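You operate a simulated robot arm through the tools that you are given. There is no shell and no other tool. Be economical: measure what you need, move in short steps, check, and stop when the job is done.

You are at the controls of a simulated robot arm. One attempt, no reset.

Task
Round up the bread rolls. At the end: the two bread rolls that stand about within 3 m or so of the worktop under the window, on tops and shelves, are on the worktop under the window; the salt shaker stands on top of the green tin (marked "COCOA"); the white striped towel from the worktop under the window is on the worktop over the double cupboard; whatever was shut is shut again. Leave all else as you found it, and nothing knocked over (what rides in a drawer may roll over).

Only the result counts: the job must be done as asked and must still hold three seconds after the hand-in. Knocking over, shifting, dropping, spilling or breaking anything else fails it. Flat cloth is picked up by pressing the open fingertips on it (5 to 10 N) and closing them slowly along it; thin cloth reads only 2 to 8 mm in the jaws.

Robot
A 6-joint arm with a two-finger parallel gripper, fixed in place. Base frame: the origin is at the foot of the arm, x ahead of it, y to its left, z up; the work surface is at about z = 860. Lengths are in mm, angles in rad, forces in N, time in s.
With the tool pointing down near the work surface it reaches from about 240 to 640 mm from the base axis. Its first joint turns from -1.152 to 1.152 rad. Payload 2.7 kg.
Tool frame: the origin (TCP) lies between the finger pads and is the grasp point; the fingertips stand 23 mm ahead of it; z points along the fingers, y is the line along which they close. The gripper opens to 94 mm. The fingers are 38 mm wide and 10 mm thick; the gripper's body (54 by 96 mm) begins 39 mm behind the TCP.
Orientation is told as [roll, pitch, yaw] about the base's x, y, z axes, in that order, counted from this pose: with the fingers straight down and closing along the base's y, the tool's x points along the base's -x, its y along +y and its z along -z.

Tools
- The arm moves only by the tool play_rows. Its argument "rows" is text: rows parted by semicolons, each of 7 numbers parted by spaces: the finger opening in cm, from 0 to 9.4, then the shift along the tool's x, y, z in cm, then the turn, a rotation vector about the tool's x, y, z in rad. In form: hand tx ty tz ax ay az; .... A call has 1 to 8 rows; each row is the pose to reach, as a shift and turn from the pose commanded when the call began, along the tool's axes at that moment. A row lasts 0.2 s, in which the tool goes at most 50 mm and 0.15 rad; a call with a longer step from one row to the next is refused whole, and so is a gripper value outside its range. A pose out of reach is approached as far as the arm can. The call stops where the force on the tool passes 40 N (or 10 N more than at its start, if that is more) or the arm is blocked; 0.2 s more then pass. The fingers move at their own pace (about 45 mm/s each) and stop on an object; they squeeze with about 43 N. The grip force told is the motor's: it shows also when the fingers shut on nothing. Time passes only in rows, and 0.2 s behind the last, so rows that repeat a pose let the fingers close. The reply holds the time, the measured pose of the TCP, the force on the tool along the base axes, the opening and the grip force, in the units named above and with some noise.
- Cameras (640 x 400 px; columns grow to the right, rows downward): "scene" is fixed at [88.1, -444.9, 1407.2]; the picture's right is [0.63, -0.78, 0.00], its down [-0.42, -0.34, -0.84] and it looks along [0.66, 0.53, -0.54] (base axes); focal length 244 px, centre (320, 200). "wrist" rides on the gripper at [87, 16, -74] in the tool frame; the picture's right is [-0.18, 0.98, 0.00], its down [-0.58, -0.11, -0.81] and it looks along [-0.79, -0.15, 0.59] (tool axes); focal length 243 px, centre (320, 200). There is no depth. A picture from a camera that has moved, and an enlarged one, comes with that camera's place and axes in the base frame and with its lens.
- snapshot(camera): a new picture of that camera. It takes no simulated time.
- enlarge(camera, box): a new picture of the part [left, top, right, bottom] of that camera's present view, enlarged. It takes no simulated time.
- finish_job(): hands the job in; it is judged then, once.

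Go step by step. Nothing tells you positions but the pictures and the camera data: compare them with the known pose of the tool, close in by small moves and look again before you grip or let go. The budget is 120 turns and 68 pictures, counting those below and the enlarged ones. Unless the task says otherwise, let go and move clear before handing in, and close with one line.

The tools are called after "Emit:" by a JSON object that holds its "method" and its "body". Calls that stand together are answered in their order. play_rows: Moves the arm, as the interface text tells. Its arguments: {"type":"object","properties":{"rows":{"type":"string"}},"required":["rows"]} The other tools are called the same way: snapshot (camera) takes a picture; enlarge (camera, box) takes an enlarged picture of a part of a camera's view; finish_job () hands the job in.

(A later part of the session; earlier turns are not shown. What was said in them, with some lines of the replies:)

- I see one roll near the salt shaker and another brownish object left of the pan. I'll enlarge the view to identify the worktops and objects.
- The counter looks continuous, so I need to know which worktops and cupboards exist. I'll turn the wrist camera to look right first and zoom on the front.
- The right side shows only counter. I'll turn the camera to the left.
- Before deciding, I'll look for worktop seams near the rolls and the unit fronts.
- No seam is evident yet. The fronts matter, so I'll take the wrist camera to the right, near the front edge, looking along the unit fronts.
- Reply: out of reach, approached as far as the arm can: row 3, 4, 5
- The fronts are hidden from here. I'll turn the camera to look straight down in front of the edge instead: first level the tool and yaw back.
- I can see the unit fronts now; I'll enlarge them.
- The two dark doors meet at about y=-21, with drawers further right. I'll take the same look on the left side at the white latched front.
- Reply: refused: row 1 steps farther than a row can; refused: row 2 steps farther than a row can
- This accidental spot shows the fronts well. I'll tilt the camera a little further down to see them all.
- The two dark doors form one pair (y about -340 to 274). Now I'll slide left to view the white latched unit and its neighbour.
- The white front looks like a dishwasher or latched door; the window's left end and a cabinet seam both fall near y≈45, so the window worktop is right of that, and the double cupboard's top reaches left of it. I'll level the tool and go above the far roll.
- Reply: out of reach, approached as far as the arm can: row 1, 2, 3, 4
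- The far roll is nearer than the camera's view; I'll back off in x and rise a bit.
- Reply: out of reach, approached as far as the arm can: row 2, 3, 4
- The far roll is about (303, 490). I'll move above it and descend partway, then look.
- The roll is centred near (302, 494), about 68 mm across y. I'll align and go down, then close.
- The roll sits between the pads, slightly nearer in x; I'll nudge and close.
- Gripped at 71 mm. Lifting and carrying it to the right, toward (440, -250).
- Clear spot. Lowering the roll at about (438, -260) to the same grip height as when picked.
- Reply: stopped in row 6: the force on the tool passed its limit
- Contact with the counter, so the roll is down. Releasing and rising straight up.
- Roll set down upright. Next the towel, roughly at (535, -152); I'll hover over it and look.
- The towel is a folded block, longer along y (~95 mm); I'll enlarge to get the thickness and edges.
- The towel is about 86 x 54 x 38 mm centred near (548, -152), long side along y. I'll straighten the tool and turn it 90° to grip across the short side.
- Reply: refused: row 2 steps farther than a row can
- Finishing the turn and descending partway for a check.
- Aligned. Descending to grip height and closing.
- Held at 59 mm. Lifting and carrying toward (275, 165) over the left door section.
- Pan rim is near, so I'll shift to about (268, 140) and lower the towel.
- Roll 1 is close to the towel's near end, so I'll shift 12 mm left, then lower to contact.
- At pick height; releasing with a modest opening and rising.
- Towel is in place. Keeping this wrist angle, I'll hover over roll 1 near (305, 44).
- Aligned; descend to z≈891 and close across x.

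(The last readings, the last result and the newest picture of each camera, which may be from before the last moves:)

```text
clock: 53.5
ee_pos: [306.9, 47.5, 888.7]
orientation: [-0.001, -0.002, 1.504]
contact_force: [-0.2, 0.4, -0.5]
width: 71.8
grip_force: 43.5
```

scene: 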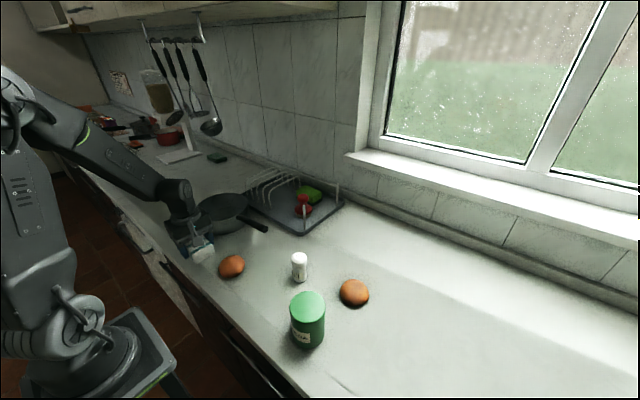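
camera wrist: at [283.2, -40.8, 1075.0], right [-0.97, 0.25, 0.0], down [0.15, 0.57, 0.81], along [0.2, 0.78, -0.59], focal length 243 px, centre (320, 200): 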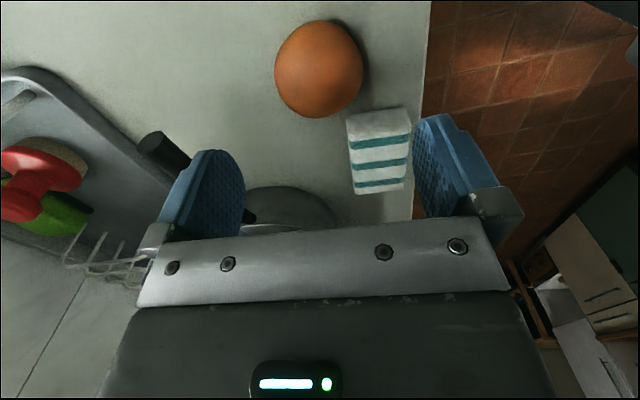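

Gripped. I'll carry it to where the towel lay, (545, -150), surely on the window worktop.

Emit:
{"method": "play_rows", "body": {"rows": "5 0 0 -3 0 0 0;5 0 0 -7 0 0 0;5 0 0 -11.5 0 0 0;5 0 0 -16 0 0 0;5 2.6 -3.6 -16 0 0 0;5 5.2 -7.2 -16 0 0 0;5 7.8 -10.8 -16 0 0 0;5 10.4 -14.4 -16 0 0 0"}}

Emit:
{"method": "play_rows", "body": {"rows": "5 2.6 -3.6 0 0 0 0;5 5.2 -7.2 0 0 0 0;5 7.7 -10.7 0 0 0 0;5 7.7 -10.7 4 0 0 0;5 7.7 -10.7 8 0 0 0;5 7.7 -10.7 10 0 0 0;5 7.7 -10.7 10 0 0 0"}}

Emit:
{"method": "snapshot", "body": {"camera": "wrist"}}

```text
clock: 55.3
ee_pos: [442.7, -67.0, 1050.4]
orientation: [-0.002, -0.002, 1.504]
contact_force: [0.1, 0.2, -0.1]
width: 71.8
grip_force: 42.9
```

```text
clock: 56.9
ee_pos: [543.2, -148.8, 949.8]
orientation: [-0.003, -0.001, 1.505]
contact_force: [0.0, 0.0, -1.3]
width: 71.9
grip_force: 42.3
```

```text
27 pictures are left
camera wrist: at [521.8, -233.5, 1024.6], right [-0.97, 0.25, 0.0], down [0.15, 0.57, 0.81], along [0.2, 0.78, -0.59], focal length 243 px, centre (320, 200)
```

wrist: 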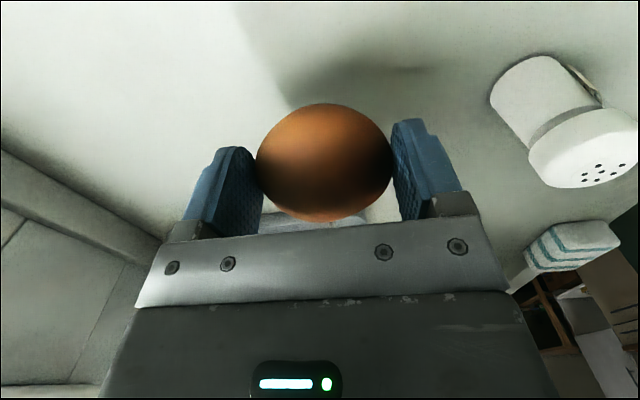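

Clear below. Lowering gently to contact, then releasing.

Emit:
{"method": "play_rows", "body": {"rows": "5 0 0 2.5 0 0 0;5 0 0 4.5 0 0 0;5 0 0 5.4 0 0 0;5 0 0 5.8 0 0 0;5 0 0 6 0 0 0;5 0 0 6 0 0 0"}}

Emit:
{"method": "play_rows", "body": {"rows": "7.2 0 0 0 0 0 0;7.8 0 0 0 0 0 0;8.6 0 0 0 0 0 0;9 0 0 0 0 0 0;9 0 0 -3 0 0 0;9 0 0 -7 0 0 0;9 0 0 -12 0 0 0;9 0 0 -16 0 0 0"}}

Emit:
{"method": "enlarge", "body": {"camera": "scene", "box": [180, 200, 420, 350]}}

```text
clock: 58.3
ee_pos: [544.4, -150.4, 889.9]
orientation: [-0.002, -0.002, 1.504]
contact_force: [0.2, -0.3, -0.8]
width: 71.6
grip_force: 43.3
```

```text
clock: 60.1
ee_pos: [546.6, -150.4, 1049.6]
orientation: [-0.003, -0.001, 1.505]
contact_force: [0.4, -0.7, 0.3]
width: 90.0
grip_force: 0.1
```

```text
2.67 times, centred on (300, 275) of scene
camera zoom: at [88.1, -444.9, 1407.2], right [0.63, -0.78, 0.0], down [-0.42, -0.34, -0.84], along [0.66, 0.53, -0.54], focal length 652 px, centre (373, 0)
```

zoom: 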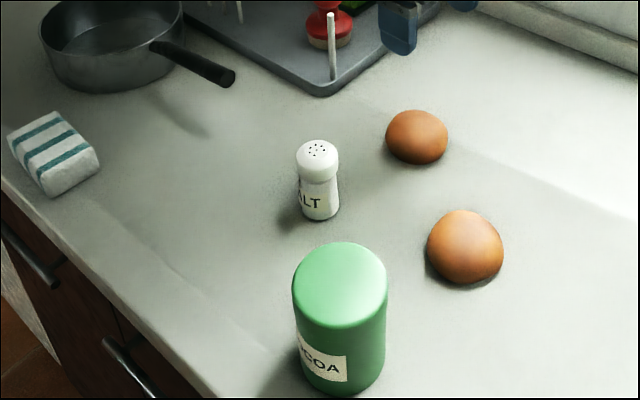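

Both rolls sit on the window worktop. Now hover over the salt shaker near (416, -112).

Emit:
{"method": "play_rows", "body": {"rows": "7 -0.7 4.4 0 0 0 0;7 -1.4 8.8 0 0 0 0;7 -2.9 13.3 0 0 0 0;7 -2.9 13.3 2 0 0 0;7 -2.9 13.3 2 0 0 0"}}

Emit:
{"method": "snapshot", "body": {"camera": "wrist"}}

```text
clock: 61.3
ee_pos: [412.4, -112.8, 1029.9]
orientation: [-0.002, -0.001, 1.505]
contact_force: [0.1, 0.4, -0.1]
width: 70.0
grip_force: 0.0
```

```text
25 pictures are left
camera wrist: at [391.1, -196.4, 1104.6], right [-0.97, 0.25, 0.0], down [0.15, 0.57, 0.81], along [0.2, 0.78, -0.59], focal length 243 px, centre (320, 200)
```

wrist: 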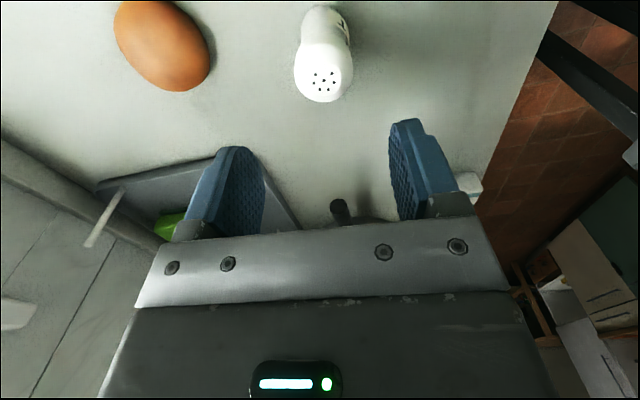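

The shaker is about 90 mm tall near (406, -119). I'll centre on it and lower to just above for a check.

Emit:
{"method": "play_rows", "body": {"rows": "7 0.6 0.6 1 0 0 0;7 0.6 0.6 3 0 0 0;7 0.6 0.6 4 0 0 0;7 0.6 0.6 4 0 0 0"}}

Emit:
{"method": "snapshot", "body": {"camera": "wrist"}}

```text
clock: 62.3
ee_pos: [406.5, -116.9, 989.9]
orientation: [-0.001, -0.002, 1.504]
contact_force: [0.0, -0.6, 0.7]
width: 69.8
grip_force: 0.0
```

```text
24 pictures are left
camera wrist: at [384.8, -202.0, 1064.9], right [-0.97, 0.25, 0.0], down [0.15, 0.57, 0.81], along [0.2, 0.78, -0.59], focal length 243 px, centre (320, 200)
```

wrist: 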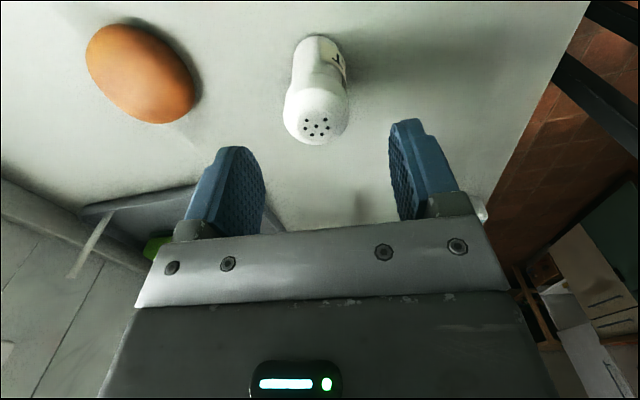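

Well centred. Descend around it to z≈917 and close gently.

Emit:
{"method": "play_rows", "body": {"rows": "7 0.35 0 2.5 0 0 0;7 0.35 0 5 0 0 0;7 0.35 0 6.8 0 0 0;7 0.35 0 7.2 0 0 0;7 0.35 0 7.2 0 0 0"}}

Emit:
{"method": "snapshot", "body": {"camera": "wrist"}}

```text
clock: 63.5
ee_pos: [407.8, -121.7, 915.8]
orientation: [-0.001, -0.001, 1.504]
contact_force: [-0.1, -0.5, -1.0]
width: 70.0
grip_force: 0.0
```

```text
23 pictures are left
camera wrist: at [385.2, -205.4, 991.9], right [-0.97, 0.25, 0.0], down [0.15, 0.57, 0.81], along [0.2, 0.78, -0.59], focal length 243 px, centre (320, 200)
```

wrist: 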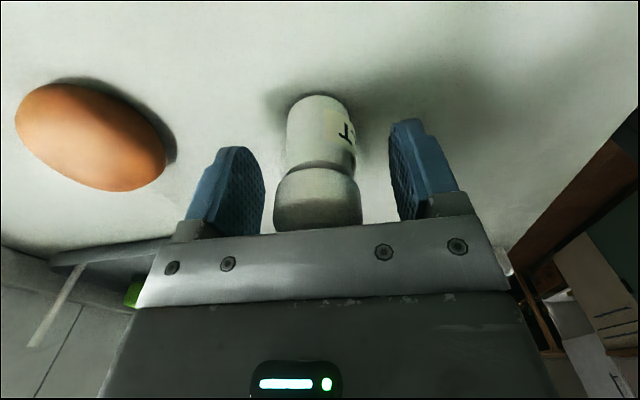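

Centred between the pads. Closing.

Emit:
{"method": "play_rows", "body": {"rows": "6 0 0 0 0 0 0;5 0 0 0 0 0 0;4.2 0 0 0 0 0 0;3.6 0 0 0 0 0 0;3 0 0 0 0 0 0;3 0 0 0 0 0 0"}}

```text
clock: 64.9
ee_pos: [406.9, -121.7, 917.0]
orientation: [-0.003, -0.002, 1.504]
contact_force: [-0.4, -0.6, 0.0]
width: 39.6
grip_force: 43.3
```

Gripped at 40 mm. Lifting and moving alongside the tin so the camera can measure it.

Emit:
{"method": "play_rows", "body": {"rows": "3 0 0 -3 0 0 0;3 0 0 -7 0 0 0;3 0 0 -12 0 0 0;3 0 0 -16 0 0 0;3 4 0 -18 0 0 0;3 8 0 -18 0 0 0;3 12 0 -18 0 0 0;3 12 0 -18 0 0 0"}}

Emit:
{"method": "snapshot", "body": {"camera": "wrist"}}

Emit:
{"method": "enlarge", "body": {"camera": "scene", "box": [250, 270, 370, 360]}}

```text
clock: 66.7
ee_pos: [398.4, -242.0, 1098.4]
orientation: [0.0, -0.002, 1.504]
contact_force: [0.1, -0.3, -1.3]
width: 39.5
grip_force: 43.2
```

```text
22 pictures are left
camera wrist: at [377.1, -326.5, 1173.4], right [-0.97, 0.25, 0.0], down [0.15, 0.57, 0.81], along [0.2, 0.78, -0.59], focal length 243 px, centre (320, 200)
```

wrist: 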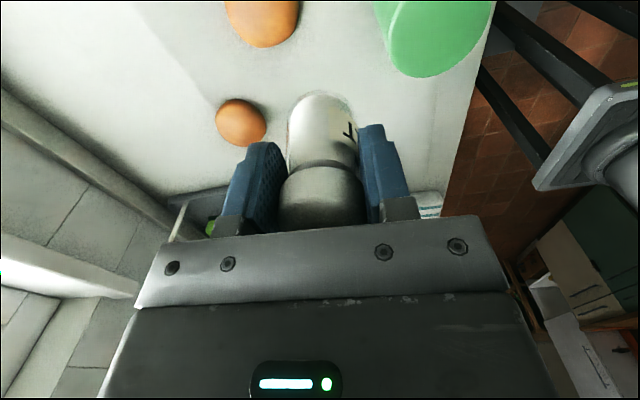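

```text
4.44 times, centred on (310, 315) of scene
camera zoom: at [88.1, -444.9, 1407.2], right [0.63, -0.78, 0.0], down [-0.42, -0.34, -0.84], along [0.66, 0.53, -0.54], focal length 1086 px, centre (364, -311)
```

zoom: 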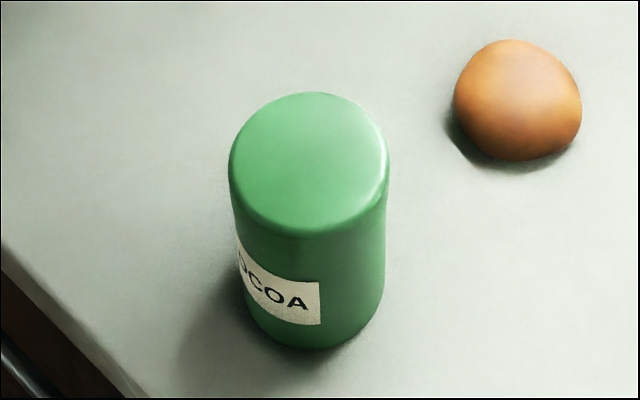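

I need the whole tin lid in view; moving a bit further right.

Emit:
{"method": "play_rows", "body": {"rows": "3 4 0 0 0 0 0;3 8 0 0 0 0 0;3 8 0 0 0 0 0"}}

Emit:
{"method": "enlarge", "body": {"camera": "wrist", "box": [340, 0, 580, 150]}}

```text
clock: 67.5
ee_pos: [392.5, -320.7, 1098.4]
orientation: [-0.001, -0.002, 1.504]
contact_force: [-0.4, 0.7, -1.2]
width: 39.6
grip_force: 42.7
```

```text
2.67 times, centred on (460, 75) of wrist
camera zoom: at [370.4, -405.2, 1173.1], right [-0.97, 0.25, 0.0], down [0.15, 0.57, 0.81], along [0.2, 0.78, -0.59], focal length 647 px, centre (-53, 533)
```

zoom: 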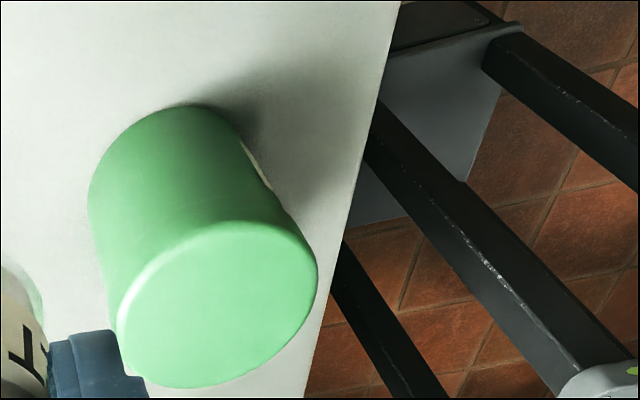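

The lid centre works out to about (307, -238, 960). Moving the shaker above it and partway down.

Emit:
{"method": "play_rows", "body": {"rows": "3 -3 3.5 0 0 0 0;3 -6 7 0 0 0 0;3 -7.7 9.1 0 0 0 0;3 -7.7 9.1 3 0 0 0;3 -7.7 9.1 5.5 0 0 0;3 -7.7 9.1 5.5 0 0 0"}}

Emit:
{"method": "enlarge", "body": {"camera": "scene", "box": [230, 240, 390, 360]}}

Emit:
{"method": "snapshot", "body": {"camera": "wrist"}}

```text
clock: 68.9
ee_pos: [307.4, -237.9, 1041.8]
orientation: [-0.002, -0.002, 1.505]
contact_force: [-0.2, -0.2, -1.0]
width: 39.6
grip_force: 42.7
```

```text
3.33 times, centred on (310, 300) of scene
camera zoom: at [88.1, -444.9, 1407.2], right [0.63, -0.78, 0.0], down [-0.42, -0.34, -0.84], along [0.66, 0.53, -0.54], focal length 814 px, centre (353, -133)
```

zoom: 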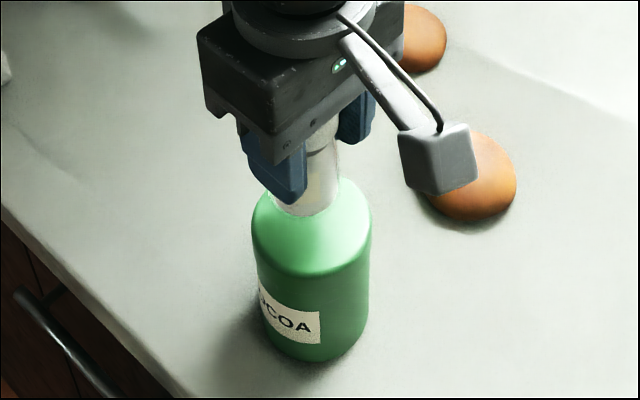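

```text
18 pictures are left
camera wrist: at [285.7, -321.6, 1117.0], right [-0.97, 0.25, 0.0], down [0.15, 0.57, 0.81], along [0.2, 0.78, -0.59], focal length 243 px, centre (320, 200)
```

wrist: 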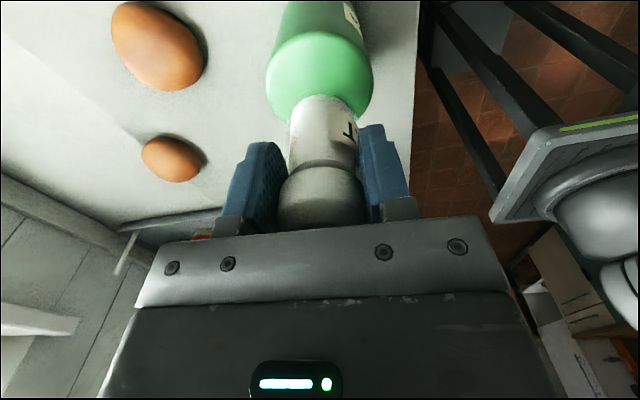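

Centred. Lowering in small steps to find contact.

Emit:
{"method": "play_rows", "body": {"rows": "3 0 0 1 0 0 0;3 0 0 1.8 0 0 0;3 0 0 2.1 0 0 0;3 0 0 2.2 0 0 0"}}

Emit:
{"method": "enlarge", "body": {"camera": "scene", "box": [270, 260, 350, 320]}}

```text
clock: 69.9
ee_pos: [308.3, -237.9, 1020.2]
orientation: [-0.002, -0.001, 1.504]
contact_force: [0.1, -0.8, -0.7]
width: 39.6
grip_force: 43.1
```

```text
6.67 times, centred on (310, 290) of scene
camera zoom: at [88.1, -444.9, 1407.2], right [0.63, -0.78, 0.0], down [-0.42, -0.34, -0.84], along [0.66, 0.53, -0.54], focal length 1629 px, centre (387, -400)
```

zoom: 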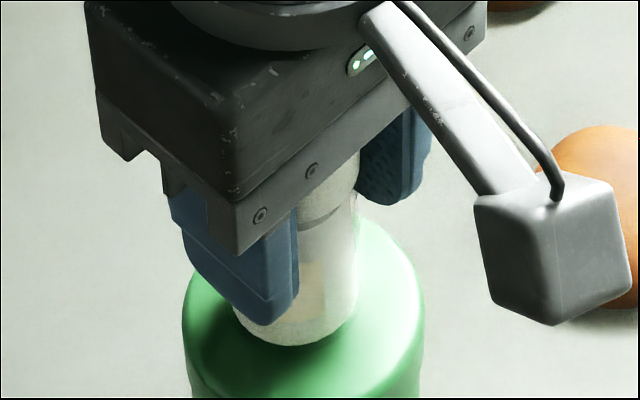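

Emit:
{"method": "play_rows", "body": {"rows": "3 0 0 0.1 0 0 0;3 0 0 0.2 0 0 0;3 0 0 0.2 0 0 0"}}

Emit:
{"method": "play_rows", "body": {"rows": "3 0 0 0.1 0 0 0;3 0 0 0.2 0 0 0;3 0 0 0.2 0 0 0"}}

```text
clock: 70.7
ee_pos: [308.3, -238.7, 1018.7]
orientation: [-0.001, -0.003, 1.504]
contact_force: [0.1, 0.2, -0.7]
width: 39.4
grip_force: 42.8
```

```text
clock: 71.5
ee_pos: [308.2, -237.6, 1015.7]
orientation: [-0.004, 0.0, 1.504]
contact_force: [0.2, 2.1, 6.9]
width: 39.4
grip_force: 42.9
```

Contact at about 7 N. Opening slowly, then rising straight.

Emit:
{"method": "play_rows", "body": {"rows": "4.2 0 0 0 0 0 0;4.8 0 0 0 0 0 0;5.6 0 0 0 0 0 0;6.4 0 0 0 0 0 0;6.4 0 0 0 0 0 0;6.4 0 0 -3 0 0 0;6.4 0 0 -7 0 0 0;6.4 0 0 -11 0 0 0"}}

Emit:
{"method": "play_rows", "body": {"rows": "6.4 0 0 -3 0 0 0;6.4 -4.5 -2 -3 0 0 0;6.4 -9 -4 -3 0 0 0;6.4 -13 -6 -3 0 0 0;6.4 -16 -7 -3 0 0 0;6.4 -16 -7 -3 0 0 0"}}

Emit:
{"method": "snapshot", "body": {"camera": "scene"}}

Emit:
{"method": "enlarge", "body": {"camera": "scene", "box": [180, 200, 420, 360]}}

```text
clock: 73.3
ee_pos: [307.8, -238.9, 1126.8]
orientation: [-0.001, -0.001, 1.505]
contact_force: [-0.2, -0.3, 0.1]
width: 63.9
grip_force: 0.0
```

```text
clock: 74.7
ee_pos: [389.5, -82.9, 1155.6]
orientation: [-0.002, -0.002, 1.504]
contact_force: [-0.6, -0.2, 0.2]
width: 63.8
grip_force: 0.0
```

```text
16 pictures are left
```

scene: 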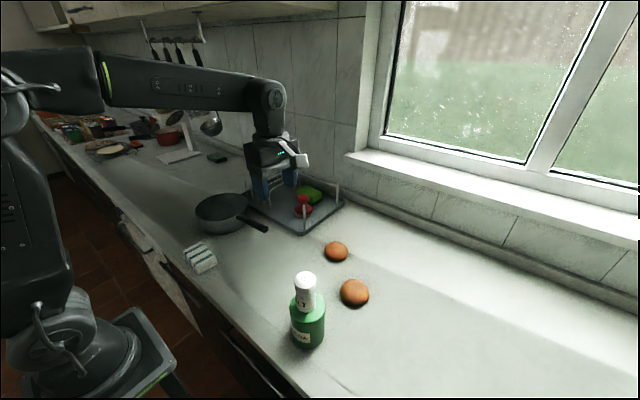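

```text
2.50 times, centred on (300, 280) of scene
camera zoom: at [88.2, -444.9, 1407.2], right [0.63, -0.78, 0.0], down [-0.42, -0.34, -0.84], along [0.66, 0.53, -0.54], focal length 611 px, centre (370, 0)
```

zoom: 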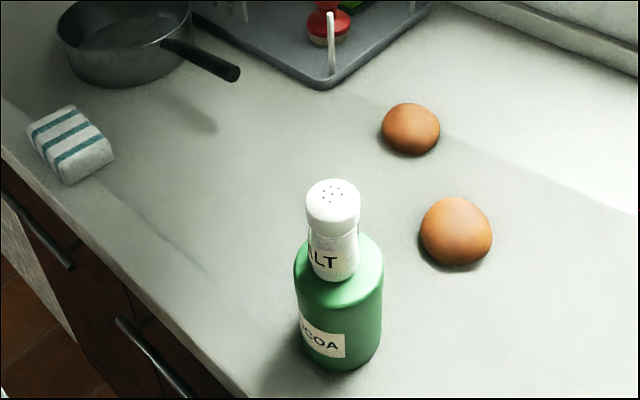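

All items are placed. One doubt remains: whether the white-fronted unit is really the "double cupboard", so I'll inspect it.

Emit:
{"method": "enlarge", "body": {"camera": "scene", "box": [50, 150, 210, 310]}}

Emit:
{"method": "enlarge", "body": {"camera": "scene", "box": [90, 190, 190, 260]}}

```text
2.50 times, centred on (130, 230) of scene
camera zoom: at [88.2, -444.9, 1407.2], right [0.63, -0.78, 0.0], down [-0.42, -0.34, -0.84], along [0.66, 0.53, -0.54], focal length 611 px, centre (795, 125)
```

zoom: 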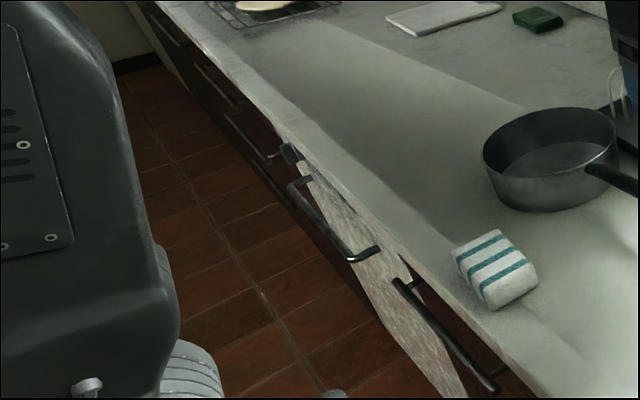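

```text
5.71 times, centred on (140, 225) of scene
camera zoom: at [88.2, -444.9, 1407.2], right [0.63, -0.78, 0.0], down [-0.42, -0.34, -0.84], along [0.66, 0.53, -0.54], focal length 1396 px, centre (1349, 57)
```

zoom: 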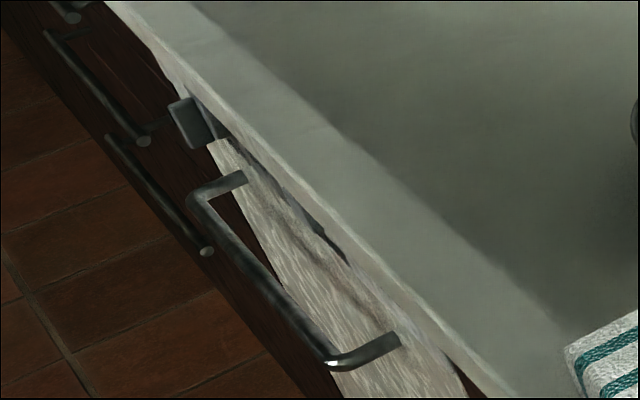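

The white front is an appliance (knob, slot and bar handle), so the towel at about y=150 lies over the cupboard doors left of the window. Both rolls and the salt shaker are in place, nothing else moved, and the arm is clear, so I'm handing in.

Emit:
{"method": "finish_job", "body": {}}

```text
The job is handed in.
```

I moved both bread rolls to the worktop under the window, stood the salt shaker on the cocoa tin and laid the towel over the cupboard doors left of the window. I opened nothing and, as far as the pictures show, knocked nothing over. The worktop has no visible seams, so I judged where "under the window" ends and "over the double cupboard" begins from the window edge and the cabinet fronts.
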